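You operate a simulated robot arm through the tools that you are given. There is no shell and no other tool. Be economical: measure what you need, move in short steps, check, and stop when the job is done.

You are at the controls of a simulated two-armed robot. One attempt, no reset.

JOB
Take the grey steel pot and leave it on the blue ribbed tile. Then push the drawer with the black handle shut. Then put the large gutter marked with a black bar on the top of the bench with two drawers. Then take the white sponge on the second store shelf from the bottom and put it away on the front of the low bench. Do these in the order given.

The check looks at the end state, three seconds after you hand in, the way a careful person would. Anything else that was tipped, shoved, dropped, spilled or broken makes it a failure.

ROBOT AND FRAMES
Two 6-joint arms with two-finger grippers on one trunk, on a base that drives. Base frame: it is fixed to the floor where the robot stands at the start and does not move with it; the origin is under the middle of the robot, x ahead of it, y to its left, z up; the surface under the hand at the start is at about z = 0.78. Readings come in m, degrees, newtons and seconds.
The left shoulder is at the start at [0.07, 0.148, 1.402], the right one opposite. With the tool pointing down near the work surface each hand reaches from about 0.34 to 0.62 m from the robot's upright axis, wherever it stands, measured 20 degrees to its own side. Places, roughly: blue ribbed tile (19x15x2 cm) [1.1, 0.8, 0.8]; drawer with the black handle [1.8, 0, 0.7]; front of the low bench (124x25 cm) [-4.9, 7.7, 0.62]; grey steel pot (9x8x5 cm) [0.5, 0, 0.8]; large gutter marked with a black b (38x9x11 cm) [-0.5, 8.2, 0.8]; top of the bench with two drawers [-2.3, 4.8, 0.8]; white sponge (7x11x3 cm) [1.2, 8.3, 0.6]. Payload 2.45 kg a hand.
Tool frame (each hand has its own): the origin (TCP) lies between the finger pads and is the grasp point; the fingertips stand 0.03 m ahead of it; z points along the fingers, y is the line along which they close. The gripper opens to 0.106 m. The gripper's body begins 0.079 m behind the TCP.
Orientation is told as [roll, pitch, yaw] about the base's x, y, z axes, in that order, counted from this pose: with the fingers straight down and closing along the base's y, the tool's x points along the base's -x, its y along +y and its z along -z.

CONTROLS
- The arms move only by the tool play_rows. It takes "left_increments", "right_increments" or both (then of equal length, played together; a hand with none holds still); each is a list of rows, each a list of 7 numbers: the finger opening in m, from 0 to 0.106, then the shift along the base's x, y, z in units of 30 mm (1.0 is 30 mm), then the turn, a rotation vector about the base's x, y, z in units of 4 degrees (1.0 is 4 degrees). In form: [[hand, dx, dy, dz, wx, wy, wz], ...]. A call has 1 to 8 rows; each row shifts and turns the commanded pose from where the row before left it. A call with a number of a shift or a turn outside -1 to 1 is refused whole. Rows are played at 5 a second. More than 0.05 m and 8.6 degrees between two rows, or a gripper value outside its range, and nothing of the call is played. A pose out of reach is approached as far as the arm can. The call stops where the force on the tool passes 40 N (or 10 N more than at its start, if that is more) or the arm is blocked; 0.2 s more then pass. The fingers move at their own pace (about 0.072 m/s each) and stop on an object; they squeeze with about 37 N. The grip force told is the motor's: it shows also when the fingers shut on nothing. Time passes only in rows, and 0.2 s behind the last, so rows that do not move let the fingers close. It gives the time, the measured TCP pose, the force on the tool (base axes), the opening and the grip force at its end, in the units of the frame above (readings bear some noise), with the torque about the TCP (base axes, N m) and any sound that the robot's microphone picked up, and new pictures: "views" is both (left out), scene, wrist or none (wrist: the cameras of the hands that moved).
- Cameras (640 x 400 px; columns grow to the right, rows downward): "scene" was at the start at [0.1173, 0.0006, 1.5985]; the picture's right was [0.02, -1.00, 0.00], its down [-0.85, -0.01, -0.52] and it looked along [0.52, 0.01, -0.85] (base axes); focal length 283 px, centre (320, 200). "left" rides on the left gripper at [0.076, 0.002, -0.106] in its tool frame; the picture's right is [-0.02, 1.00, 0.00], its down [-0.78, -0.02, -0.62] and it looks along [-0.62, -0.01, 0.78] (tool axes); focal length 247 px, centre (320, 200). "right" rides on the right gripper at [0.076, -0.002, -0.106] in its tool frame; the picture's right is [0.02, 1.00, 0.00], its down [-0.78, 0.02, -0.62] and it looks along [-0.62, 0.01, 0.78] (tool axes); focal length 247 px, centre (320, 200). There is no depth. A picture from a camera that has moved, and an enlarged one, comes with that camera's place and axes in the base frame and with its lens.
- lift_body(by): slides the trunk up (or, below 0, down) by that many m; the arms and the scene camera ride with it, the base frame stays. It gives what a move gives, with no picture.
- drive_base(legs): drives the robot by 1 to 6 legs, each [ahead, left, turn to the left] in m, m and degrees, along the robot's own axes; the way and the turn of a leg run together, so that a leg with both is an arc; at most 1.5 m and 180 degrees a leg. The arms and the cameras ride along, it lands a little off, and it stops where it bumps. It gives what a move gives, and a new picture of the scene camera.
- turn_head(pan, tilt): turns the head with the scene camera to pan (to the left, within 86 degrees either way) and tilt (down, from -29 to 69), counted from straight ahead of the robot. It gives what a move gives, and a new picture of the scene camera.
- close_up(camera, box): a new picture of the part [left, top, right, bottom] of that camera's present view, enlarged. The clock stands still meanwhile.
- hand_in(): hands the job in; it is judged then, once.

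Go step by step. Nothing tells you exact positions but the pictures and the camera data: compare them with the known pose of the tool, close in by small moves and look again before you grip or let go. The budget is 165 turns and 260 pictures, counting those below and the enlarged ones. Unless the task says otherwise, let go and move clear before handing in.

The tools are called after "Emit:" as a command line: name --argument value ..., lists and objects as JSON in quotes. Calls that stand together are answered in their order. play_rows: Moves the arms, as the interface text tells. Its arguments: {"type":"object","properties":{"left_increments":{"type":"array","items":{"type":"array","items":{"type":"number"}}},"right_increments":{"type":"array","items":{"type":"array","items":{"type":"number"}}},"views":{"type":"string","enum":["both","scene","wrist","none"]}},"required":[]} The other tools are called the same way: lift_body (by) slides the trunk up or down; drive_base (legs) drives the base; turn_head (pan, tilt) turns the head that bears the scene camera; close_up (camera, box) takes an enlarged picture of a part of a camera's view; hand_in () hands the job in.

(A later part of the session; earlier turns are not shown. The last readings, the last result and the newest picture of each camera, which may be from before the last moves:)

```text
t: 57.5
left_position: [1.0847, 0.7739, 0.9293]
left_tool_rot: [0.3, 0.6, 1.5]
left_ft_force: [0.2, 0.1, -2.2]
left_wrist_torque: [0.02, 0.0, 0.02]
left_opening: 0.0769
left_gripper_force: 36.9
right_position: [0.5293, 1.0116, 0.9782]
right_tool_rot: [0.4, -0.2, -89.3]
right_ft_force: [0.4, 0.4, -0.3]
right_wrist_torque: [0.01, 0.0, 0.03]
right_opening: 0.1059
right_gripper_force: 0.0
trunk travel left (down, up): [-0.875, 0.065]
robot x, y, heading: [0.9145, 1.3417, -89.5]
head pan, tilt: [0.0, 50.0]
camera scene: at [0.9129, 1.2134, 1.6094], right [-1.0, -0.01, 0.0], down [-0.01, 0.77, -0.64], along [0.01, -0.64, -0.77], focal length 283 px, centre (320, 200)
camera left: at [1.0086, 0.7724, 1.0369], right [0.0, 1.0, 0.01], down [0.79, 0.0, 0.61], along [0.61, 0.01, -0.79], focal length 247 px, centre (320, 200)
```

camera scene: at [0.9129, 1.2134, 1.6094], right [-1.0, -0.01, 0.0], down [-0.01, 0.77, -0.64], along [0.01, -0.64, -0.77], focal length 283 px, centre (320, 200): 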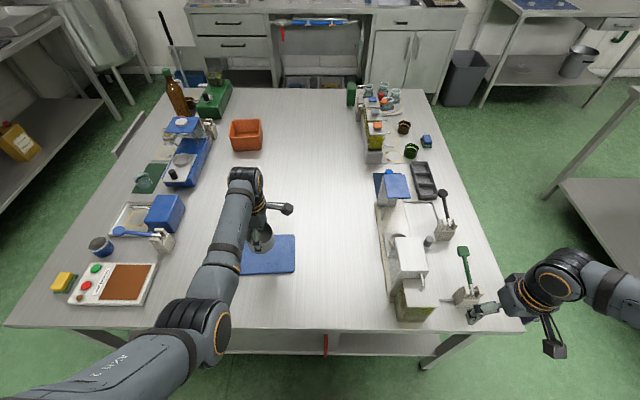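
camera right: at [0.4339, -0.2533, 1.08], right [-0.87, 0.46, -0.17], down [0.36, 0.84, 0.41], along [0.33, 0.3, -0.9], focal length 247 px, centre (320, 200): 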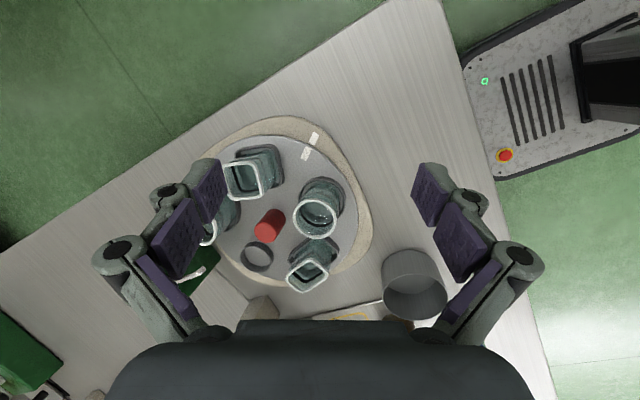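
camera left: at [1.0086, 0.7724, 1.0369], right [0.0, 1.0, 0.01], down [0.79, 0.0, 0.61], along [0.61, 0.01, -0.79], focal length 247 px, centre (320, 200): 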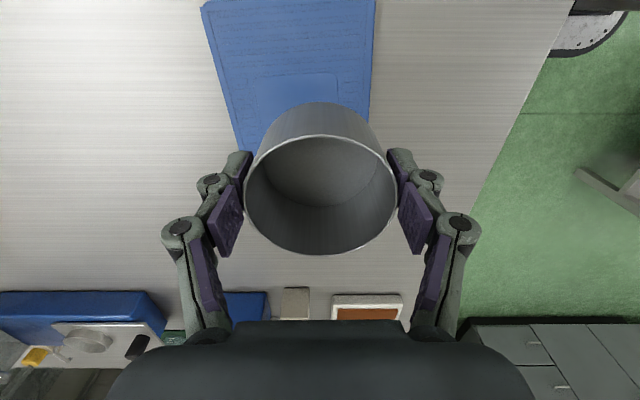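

The tile spans roughly x 1.00–1.18, y 0.69–0.84. I'll centre at (1.09, 0.765) and lower.

Emit:
play_rows --left_increments '[[0.05, 0.15, -0.27, 0, 0, 0, 0], [0.05, 0, 0, -0.6, 0, 0, 0], [0.05, 0, 0, -0.6, 0, 0, 0], [0.05, 0, 0, -0.6, 0, 0, 0], [0.05, 0, 0, -0.5, 0, 0, 0], [0.05, 0, 0, -0.3, 0, 0, 0], [0.05, 0, 0, 0, 0, 0, 0]]'

Emit:
close_up --camera "scene" --box '[200, 180, 330, 290]'

```text
t: 59.1
left_position: [1.0872, 0.7656, 0.853]
left_tool_rot: [0.3, 0.5, 1.5]
left_ft_force: [0.5, -0.1, -2.9]
left_wrist_torque: [0.01, 0.04, 0.04]
left_opening: 0.0764
left_gripper_force: 36.4
right_position: [0.5314, 1.0116, 0.9769]
right_tool_rot: [0.3, -0.3, -89.4]
right_ft_force: [0.7, 0.7, -0.3]
right_wrist_torque: [0.0, 0.02, -0.01]
right_opening: 0.1059
right_gripper_force: 0.0
trunk travel left (down, up): [-0.875, 0.065]
robot x, y, heading: [0.9138, 1.3402, -89.3]
head pan, tilt: [0.0, 50.0]
camera scene: at [0.9129, 1.2126, 1.6093], right [-1.0, -0.01, 0.0], down [-0.01, 0.77, -0.64], along [0.01, -0.64, -0.77], focal length 283 px, centre (320, 200)
camera left: at [1.0112, 0.7649, 0.9597], right [0.0, 1.0, 0.01], down [0.79, 0.0, 0.61], along [0.61, 0.01, -0.79], focal length 247 px, centre (320, 200)
```

scene: 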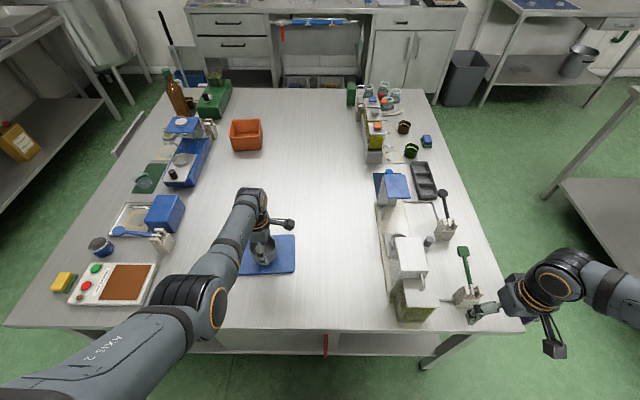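
left: 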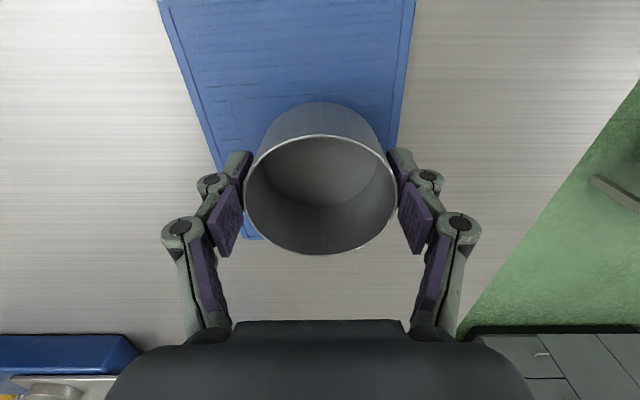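

```text
3.64 times, centred on (265, 235) of scene
camera zoom: at [0.9129, 1.2126, 1.6093], right [-1.0, -0.01, 0.0], down [-0.01, 0.77, -0.64], along [0.01, -0.64, -0.77], focal length 1030 px, centre (520, 73)
```

zoom: 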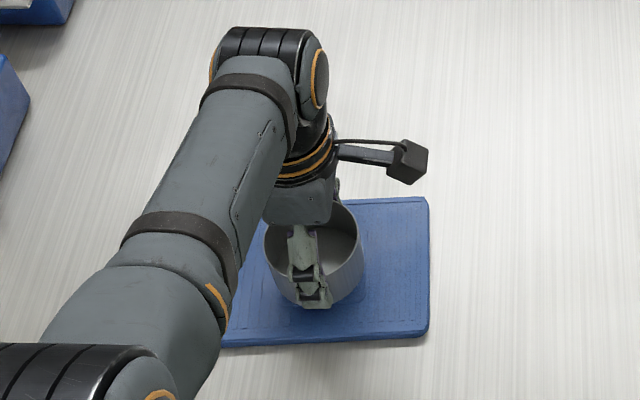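

Well centred. Lowering until contact.

Emit:
play_rows --left_increments '[[0.05, 0, -0.2, -0.12, 0, 0, 0], [0.05, 0, 0, -0.1, 0, 0, 0], [0.05, 0, 0, -0.1, 0, 0, 0], [0.05, 0, 0, -0.1, 0, 0, 0], [0.05, 0, 0, 0, 0, 0, 0]]' --views "none"

```text
t: 60.3
left_position: [1.0886, 0.76, 0.8416]
left_tool_rot: [0.3, 0.4, 1.4]
left_ft_force: [0.2, 0.5, -3.0]
left_wrist_torque: [0.0, 0.04, -0.02]
left_opening: 0.0766
left_gripper_force: 37.2
right_position: [0.5306, 1.0109, 0.9761]
right_tool_rot: [0.3, -0.2, -89.4]
right_ft_force: [0.5, -0.3, 0.3]
right_wrist_torque: [-0.02, -0.04, 0.0]
right_opening: 0.1061
right_gripper_force: 0.1
trunk travel left (down, up): [-0.875, 0.065]
robot x, y, heading: [0.9119, 1.3408, -89.4]
head pan, tilt: [0.0, 50.0]
```

Emit:
play_rows --left_increments '[[0.05, 0, 0, -0.1, 0, 0, 0], [0.05, 0, 0, -0.1, 0, 0, 0], [0.05, 0, 0, -0.1, 0, 0, 0], [0.05, 0, 0, 0, 0, 0, 0]]' --views "none"

```text
t: 61.3
left_position: [1.0892, 0.7608, 0.8331]
left_tool_rot: [0.2, 0.5, 1.4]
left_ft_force: [0.1, -0.5, 3.5]
left_wrist_torque: [0.04, -0.27, -0.05]
left_opening: 0.0767
left_gripper_force: 37.2
right_position: [0.5302, 1.0113, 0.9783]
right_tool_rot: [0.5, -0.2, -89.4]
right_ft_force: [0.3, 0.4, -0.4]
right_wrist_torque: [0.01, 0.01, 0.01]
right_opening: 0.1062
right_gripper_force: 0.0
trunk travel left (down, up): [-0.875, 0.065]
robot x, y, heading: [0.9146, 1.341, -89.3]
head pan, tilt: [0.0, 50.0]
```

Contact felt (force turned upward). I'll open and lift straight up.

Emit:
play_rows --left_increments '[[0.106, 0, 0, 0, 0, 0, 0], [0.106, 0, 0, 0, 0, 0, 0], [0.106, 0, 0, 0, 0, 0, 0]]' --views "wrist"

Emit:
play_rows --left_increments '[[0.106, 0, 0, 0.6, 0, 0, 0], [0.106, 0, 0, 0.7, 0, 0, 0], [0.106, 0, 0, 0.7, 0, 0, 0], [0.106, 0, 0, 0.7, 0, 0, 0], [0.106, 0, 0, 0.7, 0, 0, 0], [0.106, 0, 0, 0.7, 0, 0, 0]]'

```text
t: 62.1
left_position: [1.0896, 0.7617, 0.8333]
left_tool_rot: [0.2, 0.5, 1.5]
left_ft_force: [0.7, 0.9, -0.5]
left_wrist_torque: [0.02, 0.01, 0.0]
left_opening: 0.1058
left_gripper_force: 0.0
right_position: [0.5308, 1.0114, 0.9781]
right_tool_rot: [0.5, -0.2, -89.4]
right_ft_force: [0.4, 0.0, 0.2]
right_wrist_torque: [0.04, 0.01, -0.02]
right_opening: 0.106
right_gripper_force: 0.2
trunk travel left (down, up): [-0.875, 0.065]
robot x, y, heading: [0.9128, 1.3392, -89.4]
head pan, tilt: [0.0, 50.0]
camera left: at [1.0128, 0.7605, 0.9402], right [0.0, 1.0, 0.01], down [0.79, 0.0, 0.61], along [0.61, 0.01, -0.79], focal length 247 px, centre (320, 200)
```

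left: 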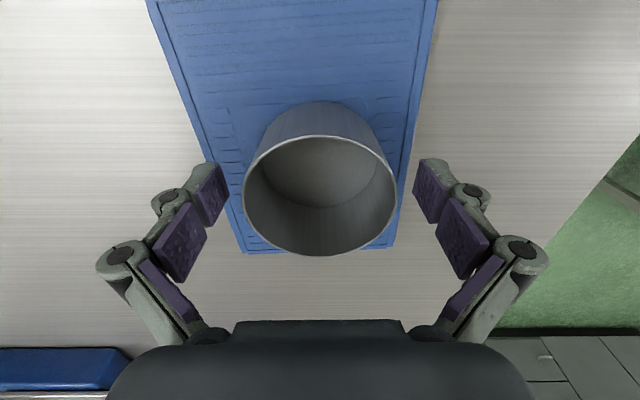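

```text
t: 63.5
left_position: [1.0844, 0.7106, 0.9298]
left_tool_rot: [0.4, 0.6, 1.4]
left_ft_force: [-0.3, 1.0, -1.2]
left_wrist_torque: [-0.01, -0.01, -0.03]
left_opening: 0.1061
left_gripper_force: 0.1
left hand out of reach, approached as far as the arm can: row 1, 2, 3, 4, 5, 6
right_position: [0.5321, 1.0123, 0.977]
right_tool_rot: [0.4, -0.1, -89.4]
right_ft_force: [-0.4, -0.2, 0.5]
right_wrist_torque: [-0.03, -0.02, -0.02]
right_opening: 0.1062
right_gripper_force: 0.1
trunk travel left (down, up): [-0.875, 0.065]
robot x, y, heading: [0.9147, 1.3419, -89.4]
head pan, tilt: [0.0, 50.0]
camera scene: at [0.9126, 1.2132, 1.6093], right [-1.0, -0.01, 0.0], down [-0.01, 0.77, -0.64], along [0.01, -0.64, -0.77], focal length 283 px, centre (320, 200)
camera left: at [1.0082, 0.7092, 1.0355], right [0.0, 1.0, 0.01], down [0.79, 0.0, 0.61], along [0.61, 0.01, -0.79], focal length 247 px, centre (320, 200)
```

scene: 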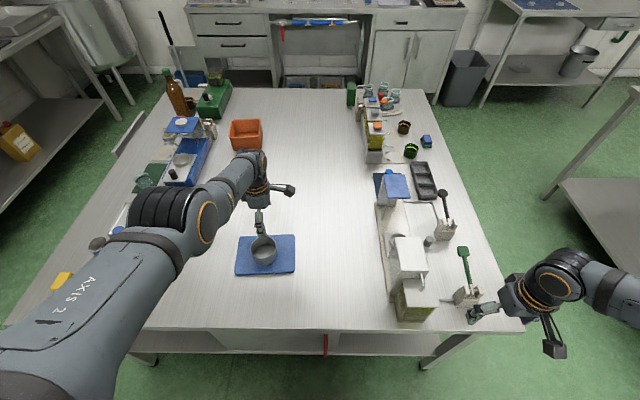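
left: 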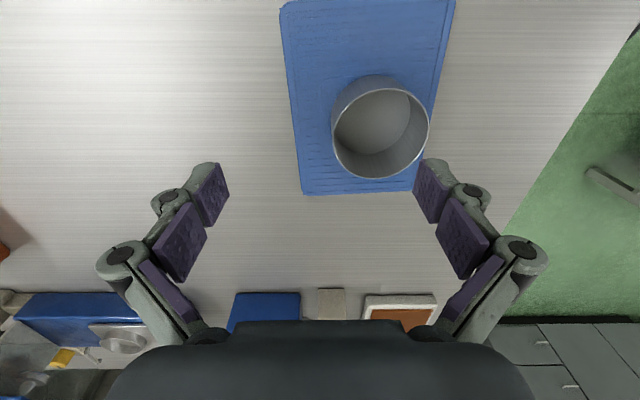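

The pot stands upright on the tile. Next the drawer: its front is open to about x = 1.91, y ±0.19. I'll back away, tidy the arms, and turn to face -x.

Emit:
drive_base --legs '[[-0.33, 0, 0]]'

Emit:
play_rows --right_increments '[[0.106, 0.9, -0.45, 0.2, 0, 0, 0], [0.106, 0.9, -0.45, 0.2, 0, 0, 0], [0.106, 0.9, -0.45, 0.2, 0, 0, 0], [0.106, 0.9, -0.45, 0.2, 0, 0, 0], [0.106, 0.9, -0.45, 0.2, 0, 0, 0], [0.106, 0.9, -0.4, 0.2, 0, 0, 0]]' --left_increments '[[0, 0, 0.4, 0, 0, 0, 0], [0, 0, 0.4, 0, 0, 0, 0], [0, 0, 0.4, 0, 0, 0, 0], [0, 0, 0.4, 0, 0, 0, 0], [0, 0, 0.4, 0, 0, 0, 0], [0, 0, 0.4, 0, 0, 0, 0]]' --views "scene"

```text
t: 65.7
left_position: [1.0783, 1.047, 0.9265]
left_tool_rot: [0.5, 0.5, 1.2]
left_ft_force: [0.3, -0.2, -0.5]
left_wrist_torque: [0.0, -0.01, -0.03]
left_opening: 0.1059
left_gripper_force: 0.1
right_position: [0.5278, 1.3522, 0.9767]
right_tool_rot: [0.4, 0.0, -89.6]
right_ft_force: [0.9, -0.3, 0.1]
right_wrist_torque: [0.03, 0.01, -0.01]
right_opening: 0.1062
right_gripper_force: 0.1
trunk travel left (down, up): [-0.875, 0.065]
robot x, y, heading: [0.9097, 1.6789, -89.8]
head pan, tilt: [0.0, 50.0]
camera scene: at [0.9093, 1.5492, 1.6091], right [-1.0, -0.01, 0.0], down [0.0, 0.77, -0.64], along [0.0, -0.64, -0.77], focal length 283 px, centre (320, 200)
```

scene: 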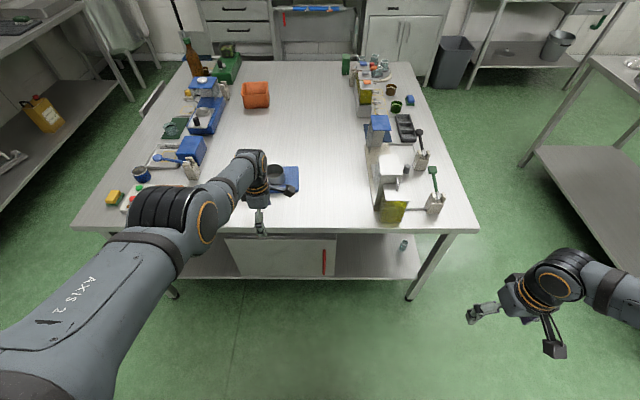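

```text
t: 67.1
left_position: [1.0747, 1.0616, 0.9006]
left_tool_rot: [0.5, 0.5, 1.2]
left_ft_force: [-0.7, -0.3, -0.7]
left_wrist_torque: [-0.01, 0.05, 0.0]
left_opening: 0.0
left_gripper_force: 28.8
left hand out of reach, approached as far as the arm can: row 1, 2, 3, 4, 5, 6
right_position: [0.6882, 1.2694, 1.0004]
right_tool_rot: [0.2, -0.3, -89.7]
right_ft_force: [0.4, 0.5, -0.4]
right_wrist_torque: [0.01, 0.05, -0.01]
right_opening: 0.1062
right_gripper_force: 0.1
right hand out of reach, approached as far as the arm can: row 6
trunk travel left (down, up): [-0.875, 0.065]
robot x, y, heading: [0.9108, 1.6785, -89.8]
head pan, tilt: [0.0, 50.0]
camera scene: at [0.9115, 1.551, 1.6093], right [-1.0, -0.01, 0.0], down [-0.01, 0.77, -0.64], along [0.0, -0.64, -0.77], focal length 283 px, centre (320, 200)
```

scene: 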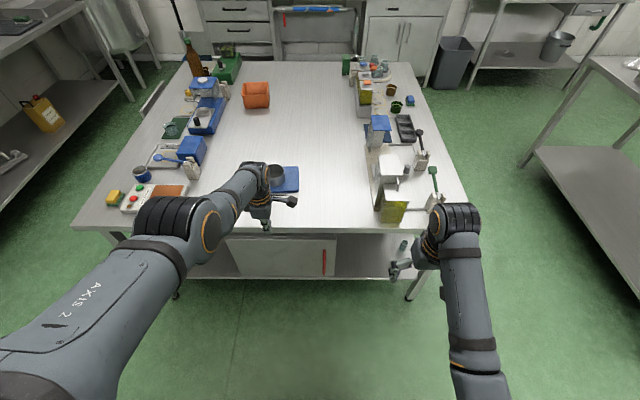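

I'll pull the left hand in more before turning.

Emit:
play_rows --left_increments '[[0, 0, 0.9, 0.3, 0, 0, 0], [0, 0, 0.9, 0.3, 0, 0, 0], [0, 0, 0.9, 0.3, 0, 0, 0], [0, 0, 0.9, 0.3, 0, 0, 0]]' --views "none"

Emit:
drive_base --legs '[[0, 0, -90]]'

```text
t: 68.1
left_position: [1.0638, 1.0727, 0.8843]
left_tool_rot: [0.4, 0.6, 1.2]
left_ft_force: [0.0, 0.6, -0.9]
left_wrist_torque: [0.01, 0.03, -0.03]
left_opening: 0.0
left_gripper_force: 29.0
left hand out of reach, approached as far as the arm can: row 1, 2, 3, 4
right_position: [0.6868, 1.2698, 1.0007]
right_tool_rot: [0.5, -0.4, -89.7]
right_ft_force: [0.1, -0.7, -0.4]
right_wrist_torque: [-0.02, -0.01, 0.01]
right_opening: 0.1062
right_gripper_force: 0.1
trunk travel left (down, up): [-0.875, 0.065]
robot x, y, heading: [0.9102, 1.6799, -89.6]
head pan, tilt: [0.0, 50.0]
```

```text
t: 72.3
left_position: [0.3054, 1.5177, 0.8834]
left_tool_rot: [0.4, 0.4, -88.2]
left_ft_force: [0.1, -0.6, 0.4]
left_wrist_torque: [-0.01, -0.03, -0.01]
left_opening: 0.0
left_gripper_force: 28.8
right_position: [0.4974, 1.8977, 1.0013]
right_tool_rot: [0.4, -0.4, -179.1]
right_ft_force: [0.3, -0.3, 1.1]
right_wrist_torque: [0.02, 0.01, -0.03]
right_opening: 0.1061
right_gripper_force: 0.0
trunk travel left (down, up): [-0.875, 0.065]
robot x, y, heading: [0.911, 1.68, -179.0]
head pan, tilt: [0.0, 50.0]
camera scene: at [0.7813, 1.6766, 1.6094], right [-0.02, 1.0, 0.0], down [0.77, 0.01, -0.64], along [-0.64, -0.01, -0.77], focal length 283 px, centre (320, 200)
```

scene: 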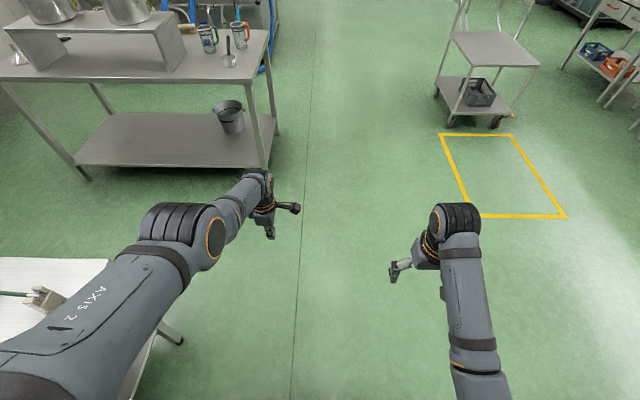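

The left arm is at a wrist boundary; I'll unwind its yaw back to neutral while retracting it.

Emit:
play_rows --left_increments '[[0, 0.2, 0, 0.1, 0, 0, -1], [0, 0.2, 0, 0.1, 0, 0, -1], [0, 0.2, 0, 0.1, 0, 0, -1], [0, 0.2, 0, 0.1, 0, 0, -1], [0, 0.2, 0, 0.1, 0, 0, -1], [0, 0.2, 0, 0.1, 0, 0, -1], [0, 0.2, 0, 0.1, 0, 0, -1], [0, 0.2, 0, 0.1, 0, 0, -1]]' --views "none"

Emit:
play_rows --left_increments '[[0, 0.2, 0, 0.1, 0, 0, -1], [0, 0.2, 0, 0.1, 0, 0, -1], [0, 0.2, 0, 0.1, 0, 0, -1], [0, 0.2, 0, 0.1, 0, 0, -1], [0, 0.2, 0, 0.1, 0, 0, -1], [0, 0.2, 0, 0.1, 0, 0, -1], [0, 0.2, 0, 0.1, 0, 0, -1], [0, 0.2, 0, 0.1, 0, 0, -1]]' --views "none"

Emit:
play_rows --left_increments '[[0, 0.3, -0.3, 0.1, 0, 0, -1], [0, 0.3, -0.3, 0.1, 0, 0, -1], [0, 0.3, -0.3, 0.1, 0, 0, -1], [0, 0.3, -0.3, 0.1, 0, 0, -1], [0, 0.3, -0.3, 0.1, 0, 0, -1], [0, 0.3, -0.3, 0.1, 0, 0, -1], [0, 0.3, 0, 0.1, 0, 0, -0.8]]' --views "scene"

```text
t: 74.1
left_position: [0.308, 1.5241, 0.8822]
left_tool_rot: [0.6, 0.5, -120.3]
left_ft_force: [0.2, 1.5, 0.0]
left_wrist_torque: [-0.01, 0.01, 0.03]
left_opening: 0.0
left_gripper_force: 28.2
left hand out of reach, approached as far as the arm can: row 1, 2, 3, 4, 5, 6, 7, 8
right_position: [0.4977, 1.8997, 1.0007]
right_tool_rot: [0.5, -0.4, -179.0]
right_ft_force: [-0.1, -0.2, 0.2]
right_wrist_torque: [0.0, -0.02, -0.01]
right_opening: 0.106
right_gripper_force: 0.1
trunk travel left (down, up): [-0.875, 0.065]
robot x, y, heading: [0.9098, 1.6785, -179.3]
head pan, tilt: [0.0, 50.0]
```

```text
t: 75.9
left_position: [0.3101, 1.5285, 0.8809]
left_tool_rot: [0.7, 0.5, -152.2]
left_ft_force: [0.0, -0.2, 0.1]
left_wrist_torque: [0.02, 0.0, -0.02]
left_opening: 0.0
left_gripper_force: 28.3
left hand out of reach, approached as far as the arm can: row 1, 2, 3, 4, 5, 6, 7, 8
right_position: [0.4976, 1.8988, 1.0013]
right_tool_rot: [0.4, -0.4, -179.2]
right_ft_force: [0.3, -0.9, 0.0]
right_wrist_torque: [-0.03, 0.01, -0.01]
right_opening: 0.1062
right_gripper_force: 0.0
trunk travel left (down, up): [-0.875, 0.065]
robot x, y, heading: [0.9129, 1.6801, -179.1]
head pan, tilt: [0.0, 50.0]
```

```text
t: 77.5
left_position: [0.3107, 1.4794, 0.8677]
left_tool_rot: [0.4, 0.5, -179.4]
left_ft_force: [-0.3, -0.3, -0.2]
left_wrist_torque: [0.01, 0.01, -0.02]
left_opening: 0.0
left_gripper_force: 28.7
left hand out of reach, approached as far as the arm can: row 1, 2, 3, 4, 5, 6, 7
right_position: [0.4987, 1.8989, 1.0008]
right_tool_rot: [0.5, -0.3, -179.1]
right_ft_force: [-0.8, -0.2, 0.2]
right_wrist_torque: [0.03, -0.01, 0.03]
right_opening: 0.1059
right_gripper_force: 0.0
trunk travel left (down, up): [-0.875, 0.065]
robot x, y, heading: [0.9135, 1.6827, -179.1]
head pan, tilt: [0.0, 50.0]
camera scene: at [0.7813, 1.677, 1.6094], right [-0.02, 1.0, 0.0], down [0.77, 0.01, -0.64], along [-0.64, -0.01, -0.77], focal length 283 px, centre (320, 200)
```

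scene: 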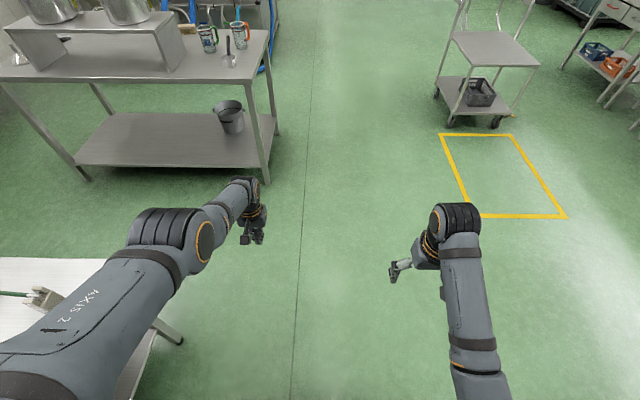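

I'll try commanding forward/down a little to see whether the commanded pose re-enters reach.

Emit:
play_rows --left_increments '[[0, -0.8, 0, -0.5, 0, 0, 0], [0, -0.8, 0, -0.5, 0, 0, 0], [0, -0.8, 0, -0.5, 0, 0, 0], [0, -0.8, 0, -0.5, 0, 0, 0]]' --views "none"

```text
t: 78.5
left_position: [0.3106, 1.4766, 0.8671]
left_tool_rot: [0.4, 0.5, -179.3]
left_ft_force: [-0.1, 0.0, 0.8]
left_wrist_torque: [0.01, 0.03, 0.03]
left_opening: 0.0
left_gripper_force: 28.3
left hand out of reach, approached as far as the arm can: row 1, 2, 3, 4
right_position: [0.4976, 1.8981, 1.0013]
right_tool_rot: [0.4, -0.3, -179.1]
right_ft_force: [0.0, -0.2, -0.5]
right_wrist_torque: [-0.02, 0.02, 0.01]
right_opening: 0.1061
right_gripper_force: 0.1
trunk travel left (down, up): [-0.875, 0.065]
robot x, y, heading: [0.9125, 1.6813, -179.0]
head pan, tilt: [0.0, 50.0]
```

Emit:
play_rows --left_increments '[[0, 1, 0, -0.8, 0, 0, 0], [0, 1, 0, -0.8, 0, 0, 0], [0, 1, 0, -0.8, 0, 0, 0], [0, 1, 0, -0.8, 0, 0, 0], [0, 1, 0, -0.8, 0, 0, 0], [0, 1, 0, -0.8, 0, 0, 0]]' --views "none"

```text
t: 79.9
left_position: [0.4617, 1.4778, 0.6977]
left_tool_rot: [0.6, 0.5, -179.4]
left_ft_force: [0.7, 0.4, -0.1]
left_wrist_torque: [-0.02, 0.0, 0.0]
left_opening: 0.0
left_gripper_force: 28.4
left hand out of reach, approached as far as the arm can: row 1, 2, 3, 4, 5
right_position: [0.4989, 1.8984, 1.0012]
right_tool_rot: [0.5, -0.4, -179.1]
right_ft_force: [1.2, -0.4, 0.4]
right_wrist_torque: [-0.02, 0.05, -0.02]
right_opening: 0.1061
right_gripper_force: 0.0
trunk travel left (down, up): [-0.875, 0.065]
robot x, y, heading: [0.9083, 1.6778, -179.2]
head pan, tilt: [0.0, 50.0]
```

Back under control at z 0.70. I'll raise it gently at this radius.

Emit:
play_rows --left_increments '[[0, 0, 0, 1, 0, 0, 0], [0, 0, 0, 1, 0, 0, 0], [0, 0, 0, 1, 0, 0, 0], [0, 0, 0, 1, 0, 0, 0], [0, 0, 0, 1, 0, 0, 0], [0, 0, 0, 1, 0, 0, 0]]' --views "scene"

```text
t: 81.3
left_position: [0.3689, 1.4825, 0.7884]
left_tool_rot: [0.5, 0.7, -179.4]
left_ft_force: [0.3, 0.1, -0.2]
left_wrist_torque: [0.01, -0.05, -0.02]
left_opening: 0.0
left_gripper_force: 28.1
left hand out of reach, approached as far as the arm can: row 1, 2, 3, 4, 5, 6
right_position: [0.4984, 1.8982, 1.0003]
right_tool_rot: [0.5, -0.5, -179.0]
right_ft_force: [0.5, 0.0, 0.0]
right_wrist_torque: [-0.01, 0.03, -0.03]
right_opening: 0.1061
right_gripper_force: 0.1
trunk travel left (down, up): [-0.875, 0.065]
robot x, y, heading: [0.9095, 1.6795, -179.4]
head pan, tilt: [0.0, 50.0]
camera scene: at [0.7811, 1.677, 1.6093], right [-0.02, 1.0, 0.0], down [0.77, 0.01, -0.64], along [-0.64, -0.01, -0.77], focal length 283 px, centre (320, 200)
```

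scene: 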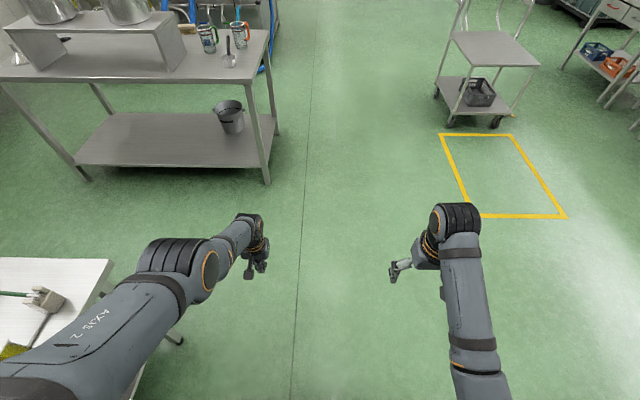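

The arm appears stuck straight (elbow singularity). I'll bring it down and inward first so the elbow bends, then up.

Emit:
play_rows --left_increments '[[0, 0.5, 0, -1, 0, 0, 0], [0, 0.5, 0, -1, 0, 0, 0], [0, 0.5, 0, -1, 0, 0, 0], [0, 0.6, 0, -1, 0, 0, 0], [0, 0.8, 0, -1, 0, 0, 0], [0, 0.8, 0, -1, 0, 0, 0], [0, 1, 0, 0, 0, 0, 0], [0, 1, 0, 0, 0, 0, 0]]' --views "none"

Emit:
play_rows --left_increments '[[0, 0, 0, 0.8, 0, 0, 0], [0, 0, 0, 0.8, 0, 0, 0], [0, 0, 0, 0.8, 0, 0, 0]]' --views "scene"

```text
t: 83.1
left_position: [0.5636, 1.474, 0.6322]
left_tool_rot: [0.4, 0.4, -179.3]
left_ft_force: [-0.5, 0.3, 0.3]
left_wrist_torque: [0.02, -0.03, -0.02]
left_opening: 0.0
left_gripper_force: 28.5
left hand out of reach, approached as far as the arm can: row 1, 2, 3, 4, 5, 6, 7, 8
right_position: [0.4988, 1.8989, 1.0013]
right_tool_rot: [0.4, -0.5, -179.1]
right_ft_force: [0.5, 0.7, 0.3]
right_wrist_torque: [0.0, 0.02, 0.0]
right_opening: 0.1059
right_gripper_force: 0.0
trunk travel left (down, up): [-0.875, 0.065]
robot x, y, heading: [0.9075, 1.6783, -179.1]
head pan, tilt: [0.0, 50.0]
```

```text
t: 83.9
left_position: [0.5301, 1.4744, 0.6503]
left_tool_rot: [0.3, 0.4, -179.4]
left_ft_force: [0.1, -0.3, 0.9]
left_wrist_torque: [0.02, -0.01, 0.0]
left_opening: 0.0
left_gripper_force: 29.0
left hand out of reach, approached as far as the arm can: row 1, 2, 3
right_position: [0.4974, 1.8985, 1.0011]
right_tool_rot: [0.4, -0.4, -179.1]
right_ft_force: [1.1, 0.6, 0.6]
right_wrist_torque: [0.0, -0.04, 0.01]
right_opening: 0.1061
right_gripper_force: 0.1
trunk travel left (down, up): [-0.875, 0.065]
robot x, y, heading: [0.9119, 1.6828, -179.0]
head pan, tilt: [0.0, 50.0]
camera scene: at [0.781, 1.6767, 1.6093], right [-0.02, 1.0, 0.0], down [0.77, 0.01, -0.64], along [-0.64, -0.01, -0.77], focal length 283 px, centre (320, 200)
```

scene: 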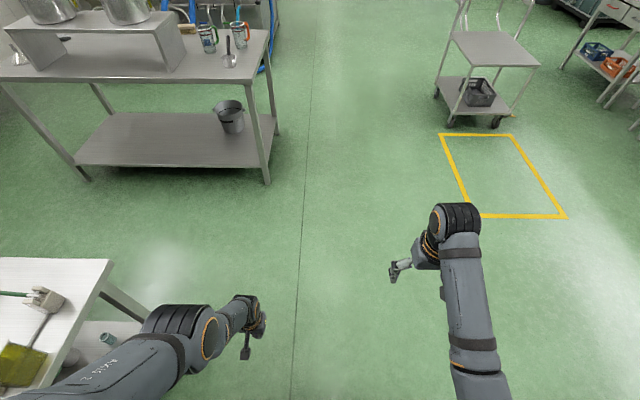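

Emit:
play_rows --left_increments '[[0, 0, 0, 0, 0, 0, 0], [0, 0, 0, 0, 0, 0, 0], [0, 0, 0, 0, 0, 0, 0], [0, 0, 0, 0, 0, 0, 0], [0, 0, 0, 0, 0, 0, 0], [0, 0, 0, 0, 0, 0, 0], [0, 0, 0, 0, 0, 0, 0], [0, 0, 0, 0, 0, 0, 0]]' --views "wrist"

Emit:
close_up --camera "scene" --box '[0, 250, 320, 400]'

```text
t: 85.7
left_position: [0.5319, 1.4755, 0.6494]
left_tool_rot: [0.5, 0.6, -179.4]
left_ft_force: [0.1, -0.4, 0.6]
left_wrist_torque: [0.0, 0.0, -0.03]
left_opening: 0.0002
left_gripper_force: 29.0
right_position: [0.4982, 1.899, 1.0022]
right_tool_rot: [0.6, -0.4, -179.2]
right_ft_force: [0.3, -0.6, 0.1]
right_wrist_torque: [0.02, 0.02, 0.0]
right_opening: 0.1059
right_gripper_force: 0.0
trunk travel left (down, up): [-0.875, 0.065]
robot x, y, heading: [0.9071, 1.6803, -179.0]
head pan, tilt: [0.0, 50.0]
camera left: at [0.6061, 1.4746, 0.7567], right [-0.01, -1.0, 0.01], down [-0.79, 0.01, 0.61], along [-0.61, 0.0, -0.79], focal length 247 px, centre (320, 200)
```

left: 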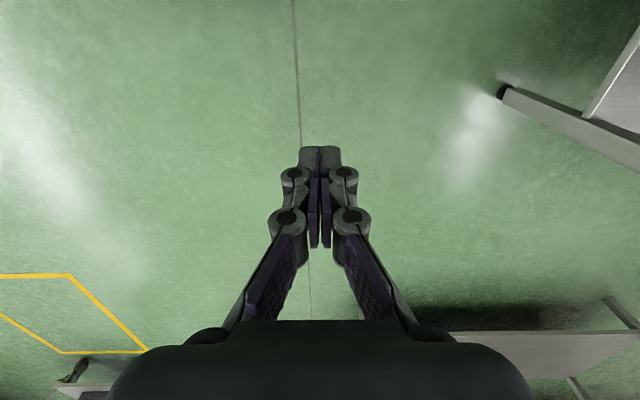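

```text
2.00 times, centred on (160, 325) of scene
camera zoom: at [0.7814, 1.6768, 1.6094], right [-0.02, 1.0, 0.0], down [0.77, 0.01, -0.64], along [-0.64, -0.01, -0.77], focal length 567 px, centre (640, -50)
```

zoom: 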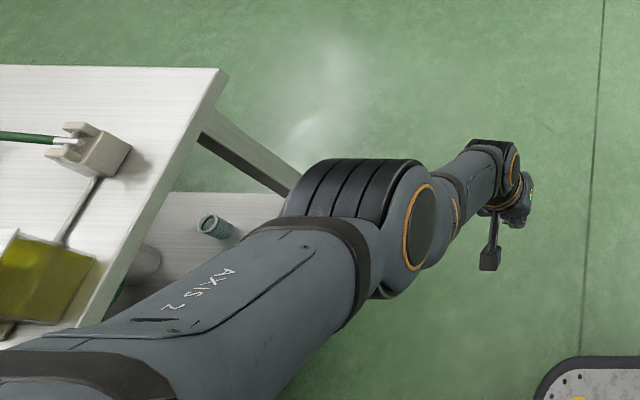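

Commands are re-based on the reached pose, so I'll probe small single-direction moves.

Emit:
play_rows --left_increments '[[0, 0.5, 0, 0, 0, 0, 0], [0, 0, 0, 0, 0, 0, 0]]' --views "none"

Emit:
play_rows --left_increments '[[0, 0, 0, -0.5, 0, 0, 0], [0, 0, 0, 0, 0, 0, 0]]' --views "none"

Emit:
play_rows --left_increments '[[0, -0.5, 0, 0, 0, 0, 0], [0, 0, 0, 0, 0, 0, 0]]' --views "none"

Emit:
play_rows --left_increments '[[0, 0, -0.5, 0, 0, 0, 0], [0, 0, 0, 0, 0, 0, 0]]' --views "none"

```text
t: 86.3
left_position: [0.5435, 1.4762, 0.6431]
left_tool_rot: [0.5, 0.6, -179.4]
left_ft_force: [-0.2, -0.3, -0.1]
left_wrist_torque: [-0.02, 0.02, 0.0]
left_opening: 0.0
left_gripper_force: 28.8
left hand out of reach, approached as far as the arm can: row 1
right_position: [0.4982, 1.8983, 1.0006]
right_tool_rot: [0.5, -0.5, -179.1]
right_ft_force: [-0.2, -0.5, 0.2]
right_wrist_torque: [0.01, 0.03, -0.01]
right_opening: 0.1056
right_gripper_force: 0.2
trunk travel left (down, up): [-0.875, 0.065]
robot x, y, heading: [0.9107, 1.6822, -179.2]
head pan, tilt: [0.0, 50.0]
```

```text
t: 86.9
left_position: [0.5487, 1.476, 0.6392]
left_tool_rot: [0.4, 0.5, -179.4]
left_ft_force: [-0.4, 0.7, 0.1]
left_wrist_torque: [0.03, -0.01, -0.01]
left_opening: 0.0
left_gripper_force: 28.3
left hand out of reach, approached as far as the arm can: row 1
right_position: [0.4981, 1.8992, 1.0016]
right_tool_rot: [0.4, -0.4, -179.1]
right_ft_force: [0.3, 0.3, -0.7]
right_wrist_torque: [-0.02, 0.02, 0.0]
right_opening: 0.106
right_gripper_force: 0.1
trunk travel left (down, up): [-0.875, 0.065]
robot x, y, heading: [0.9131, 1.6823, -178.9]
head pan, tilt: [0.0, 50.0]
```

```text
t: 87.5
left_position: [0.5354, 1.476, 0.6459]
left_tool_rot: [0.4, 0.5, -179.3]
left_ft_force: [-0.2, -0.8, -0.7]
left_wrist_torque: [0.0, -0.02, 0.01]
left_opening: 0.0
left_gripper_force: 28.0
left hand out of reach, approached as far as the arm can: row 1
right_position: [0.4983, 1.8992, 1.001]
right_tool_rot: [0.5, -0.4, -179.1]
right_ft_force: [0.1, -0.3, -0.4]
right_wrist_torque: [-0.02, -0.01, -0.01]
right_opening: 0.1061
right_gripper_force: 0.2
trunk travel left (down, up): [-0.875, 0.065]
robot x, y, heading: [0.9124, 1.6749, -178.9]
head pan, tilt: [0.0, 50.0]
```

```text
t: 88.1
left_position: [0.5388, 1.4606, 0.646]
left_tool_rot: [0.5, 0.5, -179.5]
left_ft_force: [0.2, -0.1, -0.6]
left_wrist_torque: [0.01, -0.02, 0.0]
left_opening: 0.0001
left_gripper_force: 29.1
right_position: [0.4982, 1.8984, 1.0011]
right_tool_rot: [0.5, -0.3, -179.1]
right_ft_force: [-0.2, -0.4, -0.4]
right_wrist_torque: [-0.01, -0.01, 0.02]
right_opening: 0.1057
right_gripper_force: 0.1
trunk travel left (down, up): [-0.875, 0.065]
robot x, y, heading: [0.909, 1.6796, -179.2]
head pan, tilt: [0.0, 50.0]
```

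Emit:
play_rows --left_increments '[[0, -0.5, 0, -0.85, 0, 0, 0], [0, -0.5, 0, -0.85, 0, 0, 0], [0, -0.5, 0, -0.85, 0, 0, 0], [0, -0.5, 0, -0.85, 0, 0, 0]]' --views "none"

Emit:
play_rows --left_increments '[[0, 0, 0, 0, 0, 1, 0], [0, 0, 0, 0, 0, 1, 0], [0, 0, 0, 0, 0, 1, 0], [0, 0, 0, 0, 0, 1, 0], [0, 0, 0, 0, 0, 1, 0]]' --views "none"

Emit:
play_rows --left_increments '[[0, 0, 0, 0, 0, -1, 0], [0, 0, 0, 0, 0, -1, 0], [0, 0, 0, 0, 0, -1, 0], [0, 0, 0, 0, 0, -1, 0], [0, 0, 0, 0, 0, -1, 0]]' --views "none"

```text
t: 89.1
left_position: [0.5357, 1.4595, 0.6445]
left_tool_rot: [0.4, 0.5, -179.4]
left_ft_force: [0.0, -0.4, -0.2]
left_wrist_torque: [-0.01, 0.0, 0.0]
left_opening: 0.0002
left_gripper_force: 28.0
left hand out of reach, approached as far as the arm can: row 1, 2, 3, 4
right_position: [0.4973, 1.8975, 1.0013]
right_tool_rot: [0.4, -0.3, -179.1]
right_ft_force: [0.0, 0.6, -0.4]
right_wrist_torque: [-0.02, 0.01, 0.0]
right_opening: 0.106
right_gripper_force: 0.1
trunk travel left (down, up): [-0.875, 0.065]
robot x, y, heading: [0.9072, 1.679, -179.1]
head pan, tilt: [0.0, 50.0]
```

```text
t: 90.3
left_position: [0.526, 1.4598, 0.6281]
left_tool_rot: [0.3, -19.7, -179.4]
left_ft_force: [0.0, 0.3, 0.2]
left_wrist_torque: [0.02, 0.02, 0.01]
left_opening: 0.0
left_gripper_force: 28.5
left hand out of reach, approached as far as the arm can: row 1, 2, 3, 4
right_position: [0.4987, 1.899, 1.0014]
right_tool_rot: [0.4, -0.4, -179.1]
right_ft_force: [-0.3, -0.4, 0.4]
right_wrist_torque: [-0.03, 0.03, 0.04]
right_opening: 0.1059
right_gripper_force: 0.1
trunk travel left (down, up): [-0.875, 0.065]
robot x, y, heading: [0.913, 1.6796, -179.0]
head pan, tilt: [0.0, 50.0]
```

```text
t: 91.5
left_position: [0.5352, 1.4606, 0.6475]
left_tool_rot: [0.4, 0.5, -179.3]
left_ft_force: [0.2, 0.3, -0.3]
left_wrist_torque: [0.02, 0.0, -0.01]
left_opening: 0.0
left_gripper_force: 29.1
left hand out of reach, approached as far as the arm can: row 3, 4, 5
right_position: [0.4993, 1.8992, 1.0019]
right_tool_rot: [0.6, -0.3, -179.2]
right_ft_force: [1.0, 0.5, 0.2]
right_wrist_torque: [0.01, 0.0, 0.01]
right_opening: 0.106
right_gripper_force: 0.0
trunk travel left (down, up): [-0.875, 0.065]
robot x, y, heading: [0.9123, 1.6786, -179.2]
head pan, tilt: [0.0, 50.0]
```

Emit:
play_rows --left_increments '[[0, 0, 0, 0, 0, 1, 0], [0, 0, 0, 0, 0, 1, 0], [0, 0, 0, 0, 0, 1, 0], [0, 0, 0, 0, 0, 1, 0], [0, 0, 0, 0, 0, 1, 0], [0, 0, 0, 0, 0, 1, 0], [0, 0, 0, 0, 0, 1, 0], [0, 0, 0, 0, 0, 1, 0]]' --views "none"

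Emit:
play_rows --left_increments '[[0, 0, 0, 0, 0, 1, 0], [0, 0, 0, 0, 0, 1, 0], [0, 0, 0, 0, 0, 1, 0], [0, 0, 0, 0, 0, 1, 0], [0, 0.3, 0, 0.5, 0, 0, 0], [0, 0.3, 0, 0.5, 0, 0, 0], [0, 0.3, 0, 0.5, 0, 0, 0]]' --views "scene"

```text
t: 93.3
left_position: [0.5259, 1.4601, 0.6272]
left_tool_rot: [-0.7, -29.6, -179.3]
left_ft_force: [-0.2, 0.6, -0.2]
left_wrist_torque: [-0.02, -0.02, 0.02]
left_opening: 0.0
left_gripper_force: 29.0
left hand out of reach, approached as far as the arm can: row 1, 2, 3, 4, 6
right_position: [0.4974, 1.8982, 1.0017]
right_tool_rot: [0.5, -0.5, -179.2]
right_ft_force: [0.5, 0.4, 0.0]
right_wrist_torque: [-0.01, -0.03, -0.04]
right_opening: 0.106
right_gripper_force: 0.1
trunk travel left (down, up): [-0.875, 0.065]
robot x, y, heading: [0.9115, 1.6769, -179.3]
head pan, tilt: [0.0, 50.0]
```

```text
t: 94.9
left_position: [0.5615, 1.4573, 0.697]
left_tool_rot: [-0.1, -47.4, -179.1]
left_ft_force: [0.7, -0.2, -0.1]
left_wrist_torque: [-0.01, -0.01, 0.01]
left_opening: 0.0
left_gripper_force: 28.6
left hand out of reach, approached as far as the arm can: row 1, 2, 3, 4
right_position: [0.4973, 1.8991, 1.0016]
right_tool_rot: [0.5, -0.3, -179.1]
right_ft_force: [0.6, -1.0, -0.1]
right_wrist_torque: [0.01, 0.0, -0.01]
right_opening: 0.1058
right_gripper_force: 0.1
trunk travel left (down, up): [-0.875, 0.065]
robot x, y, heading: [0.9105, 1.6768, -179.2]
head pan, tilt: [0.0, 50.0]
camera scene: at [0.7816, 1.6769, 1.6094], right [-0.02, 1.0, 0.0], down [0.77, 0.01, -0.64], along [-0.64, -0.01, -0.77], focal length 283 px, centre (320, 200)
```

scene: 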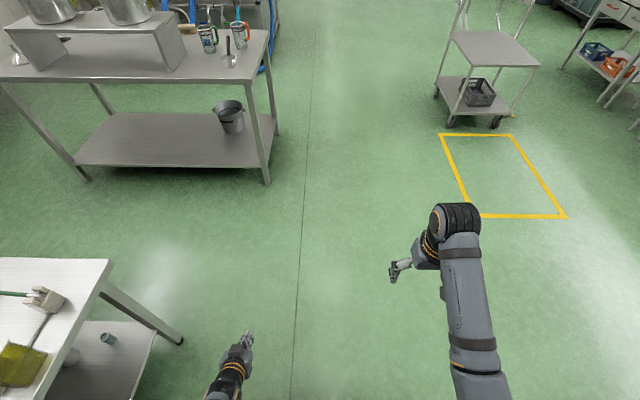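

Escaped. Now I raise the hand and untilt it gradually.

Emit:
play_rows --left_increments '[[0, -0.1, 0, 0.9, 0, 0, 0], [0, -0.1, 0, 0.9, 0, 0, 0], [0, -0.1, 0, 0.9, 0, 0, 0], [0, -0.1, 0, 0.9, 0, -0.8, 0], [0, -0.2, 0, 0.9, 0, -0.9, 0], [0, -0.2, 0, 0.9, 0, -0.9, 0], [0, -0.3, 0, 0.9, 0, -0.9, 0], [0, -0.3, 0, 0.9, 0, -0.9, 0]]' --views "none"

Emit:
play_rows --left_increments '[[0, -0.3, 0, 0.3, 0, -0.93, 0], [0, -0.3, 0, 0.3, 0, -0.93, 0], [0, -0.3, 0, 0.3, 0, -0.93, 0], [0, -0.3, 0, 0.3, 0, -0.93, 0], [0, -0.3, 0, 0.3, 0, -0.93, 0], [0, -0.3, 0, 0.3, 0, -0.93, 0], [0, -0.3, 0, 0.3, 0, -0.93, 0], [0, 0, 0, 0, 0, 0, 0]]' --views "scene"

```text
t: 96.7
left_position: [0.516, 1.459, 0.9157]
left_tool_rot: [0.1, -29.8, -179.2]
left_ft_force: [-0.3, 0.5, 0.6]
left_wrist_torque: [-0.03, -0.03, 0.02]
left_opening: 0.0002
left_gripper_force: 28.6
right_position: [0.497, 1.8992, 1.0001]
right_tool_rot: [0.4, -0.2, -179.1]
right_ft_force: [0.1, 0.5, -0.3]
right_wrist_torque: [0.0, -0.06, 0.0]
right_opening: 0.1059
right_gripper_force: 0.1
trunk travel left (down, up): [-0.875, 0.065]
robot x, y, heading: [0.9104, 1.6779, -179.3]
head pan, tilt: [0.0, 50.0]
```

```text
t: 98.5
left_position: [0.4577, 1.459, 0.9763]
left_tool_rot: [0.4, -3.9, -179.4]
left_ft_force: [1.1, 0.1, -1.1]
left_wrist_torque: [-0.03, 0.03, 0.01]
left_opening: 0.0
left_gripper_force: 28.6
right_position: [0.4984, 1.8993, 1.0011]
right_tool_rot: [0.5, -0.4, -179.1]
right_ft_force: [-0.4, -0.7, 1.0]
right_wrist_torque: [0.0, 0.03, 0.01]
right_opening: 0.106
right_gripper_force: 0.1
trunk travel left (down, up): [-0.875, 0.065]
robot x, y, heading: [0.9114, 1.6781, -179.2]
head pan, tilt: [0.0, 50.0]
camera scene: at [0.7819, 1.6768, 1.6094], right [-0.02, 1.0, 0.0], down [0.77, 0.01, -0.64], along [-0.64, -0.01, -0.77], focal length 283 px, centre (320, 200)
```

scene: 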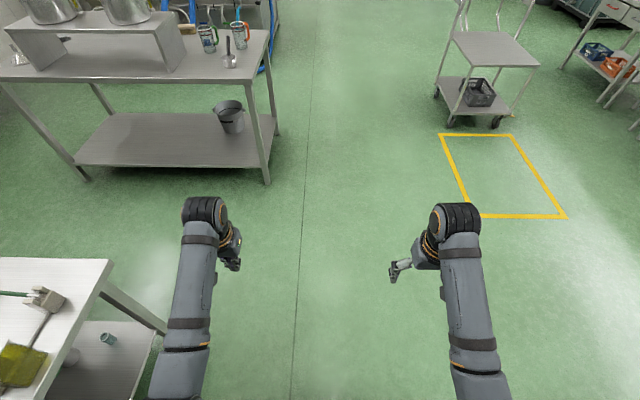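

The arm is normal again. Now reverse along the lane between table and cart to x ≈ 2.45.

Emit:
drive_base --legs '[[0, 0.2, -0.8], [-0.8, 0, 0], [-0.75, 0, 0]]'

```text
t: 107.6
left_position: [1.9946, 1.2575, 0.9761]
left_tool_rot: [0.4, -4.0, 178.8]
left_ft_force: [-1.1, 0.2, -0.9]
left_wrist_torque: [0.01, -0.04, -0.01]
left_opening: 0.0001
left_gripper_force: 28.7
right_position: [2.0486, 1.6954, 1.0014]
right_tool_rot: [0.5, -0.3, 179.1]
right_ft_force: [-0.1, 0.7, 0.5]
right_wrist_torque: [-0.03, -0.03, 0.02]
right_opening: 0.1059
right_gripper_force: 0.0
trunk travel left (down, up): [-0.875, 0.065]
robot x, y, heading: [2.4535, 1.4643, 179.4]
head pan, tilt: [0.0, 50.0]
camera scene: at [2.325, 1.4656, 1.6093], right [0.01, 1.0, 0.0], down [0.77, -0.01, -0.64], along [-0.64, 0.01, -0.77], focal length 283 px, centre (320, 200)
```

scene: 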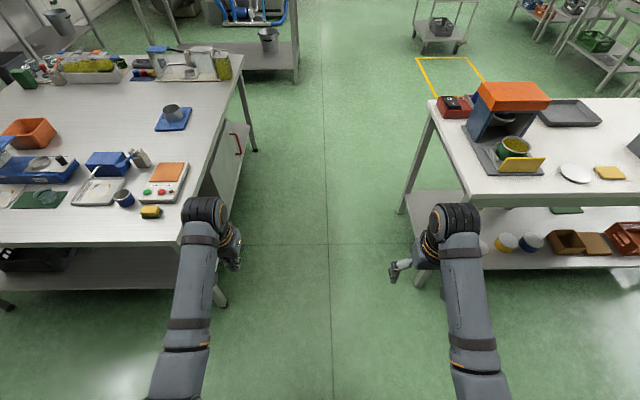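

The lane is clear; strafing left along the table's far side.

Emit:
drive_base --legs '[[0, 0.6, 0.6], [0, 0.63, 0]]'

```text
t: 114.2
left_position: [1.9644, 0.0253, 0.977]
left_tool_rot: [0.3, -3.9, 177.9]
left_ft_force: [0.1, 0.2, -0.1]
left_wrist_torque: [-0.04, 0.01, 0.02]
left_opening: 0.0
left_gripper_force: 28.3
right_position: [2.0268, 0.4632, 1.0007]
right_tool_rot: [0.5, -0.4, 178.1]
right_ft_force: [-0.2, 0.5, -0.2]
right_wrist_torque: [-0.01, -0.05, 0.0]
right_opening: 0.1062
right_gripper_force: 0.1
trunk travel left (down, up): [-0.875, 0.065]
robot x, y, heading: [2.4269, 0.2247, 178.2]
head pan, tilt: [0.0, 50.0]
camera scene: at [2.2993, 0.2287, 1.6094], right [0.03, 1.0, 0.0], down [0.77, -0.02, -0.64], along [-0.64, 0.02, -0.77], focal length 283 px, centre (320, 200)
```

scene: 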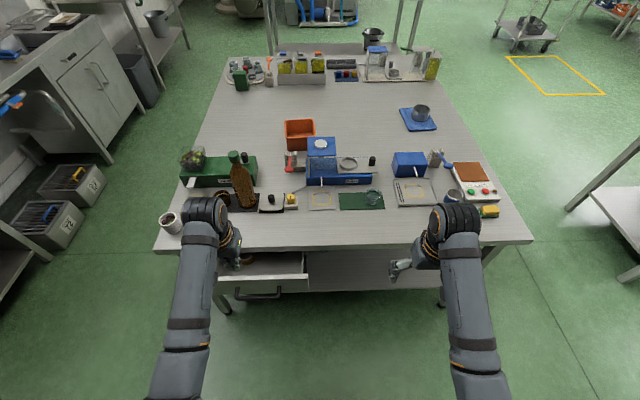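

The drawer with the black handle is directly ahead: front at x≈1.91, handle near y≈0.04. I'll back off slightly, lower the trunk so the closed fingers face the drawer front.

Emit:
drive_base --legs '[[-0.08, 0, 1.8]]'

Emit:
lift_body --by -0.28

Emit:
turn_head --pan 10 --tilt 45

```text
t: 115.3
left_position: [2.0484, 0.0085, 0.9748]
left_tool_rot: [0.4, -3.6, 179.7]
left_ft_force: [0.4, 0.2, 0.5]
left_wrist_torque: [-0.01, -0.01, -0.01]
left_opening: 0.0002
left_gripper_force: 28.5
right_position: [2.0959, 0.4485, 1.0001]
right_tool_rot: [0.5, -0.1, -180.0]
right_ft_force: [-0.5, -0.4, -0.4]
right_wrist_torque: [-0.02, -0.02, 0.0]
right_opening: 0.1057
right_gripper_force: 0.0
trunk travel left (down, up): [-0.875, 0.065]
robot x, y, heading: [2.5106, 0.2235, -180.0]
head pan, tilt: [0.0, 50.0]
camera scene: at [2.3748, 0.2227, 1.6089], right [0.0, 1.0, 0.0], down [0.77, 0.0, -0.64], along [-0.64, 0.0, -0.77], focal length 283 px, centre (320, 200)
```

scene: 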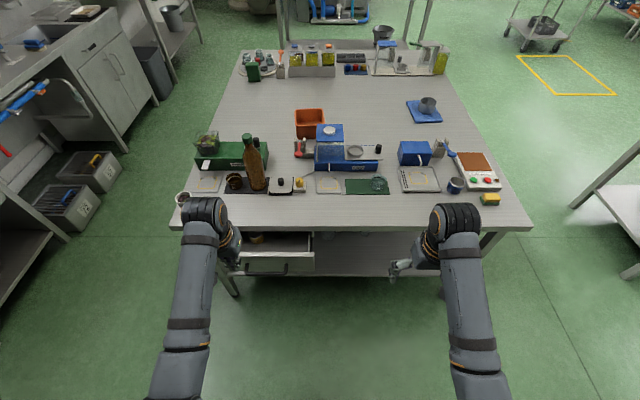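

```text
t: 118.1
left_position: [2.0518, 0.0111, 0.697]
left_tool_rot: [0.4, -3.9, 179.6]
left_ft_force: [-0.1, 0.1, -0.8]
left_wrist_torque: [-0.01, 0.0, -0.01]
left_opening: 0.0001
left_gripper_force: 28.7
right_position: [2.1003, 0.4482, 0.7215]
right_tool_rot: [0.4, -0.4, -179.9]
right_ft_force: [0.5, 0.6, -0.5]
right_wrist_torque: [-0.01, 0.01, -0.05]
right_opening: 0.1058
right_gripper_force: 0.0
trunk travel left (down, up): [-0.595, 0.345]
robot x, y, heading: [2.5079, 0.2244, -179.8]
head pan, tilt: [0.0, 50.0]
```

```text
t: 118.8
left_position: [2.0515, 0.0082, 0.6977]
left_tool_rot: [0.5, -3.8, 179.7]
left_ft_force: [0.1, -0.3, 0.0]
left_wrist_torque: [0.01, -0.01, 0.0]
left_opening: 0.0001
left_gripper_force: 28.7
right_position: [2.0983, 0.4478, 0.7201]
right_tool_rot: [0.4, -0.4, -179.9]
right_ft_force: [0.0, 0.2, 0.1]
right_wrist_torque: [0.02, -0.01, -0.02]
right_opening: 0.1062
right_gripper_force: 0.1
trunk travel left (down, up): [-0.595, 0.345]
robot x, y, heading: [2.5071, 0.2254, -179.9]
head pan, tilt: [10.0, 45.0]
camera scene: at [2.3763, 0.2083, 1.3363], right [-0.17, 0.98, 0.0], down [0.7, 0.12, -0.71], along [-0.7, -0.12, -0.71], focal length 283 px, centre (320, 200)
```

scene: 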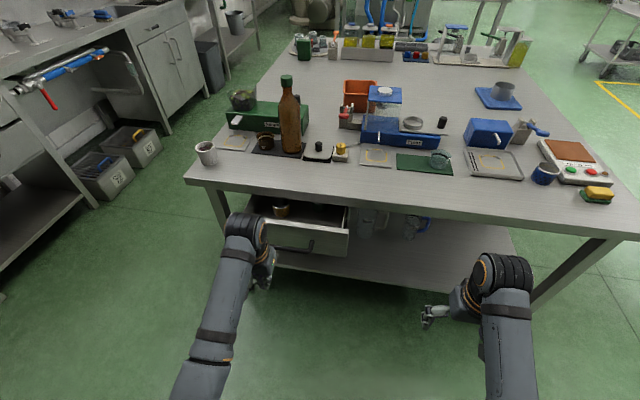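

Emit:
close_up --camera "scene" --box '[210, 170, 370, 300]'

```text
3.08 times, centred on (290, 235) of scene
camera zoom: at [2.3763, 0.2083, 1.3363], right [-0.17, 0.98, 0.0], down [0.7, 0.12, -0.71], along [-0.7, -0.12, -0.71], focal length 872 px, centre (412, 92)
```

zoom: 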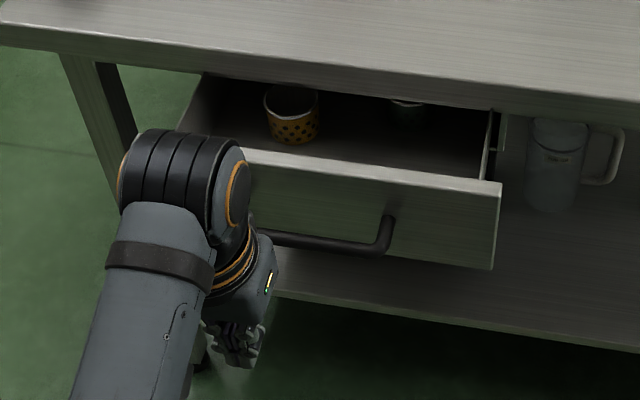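

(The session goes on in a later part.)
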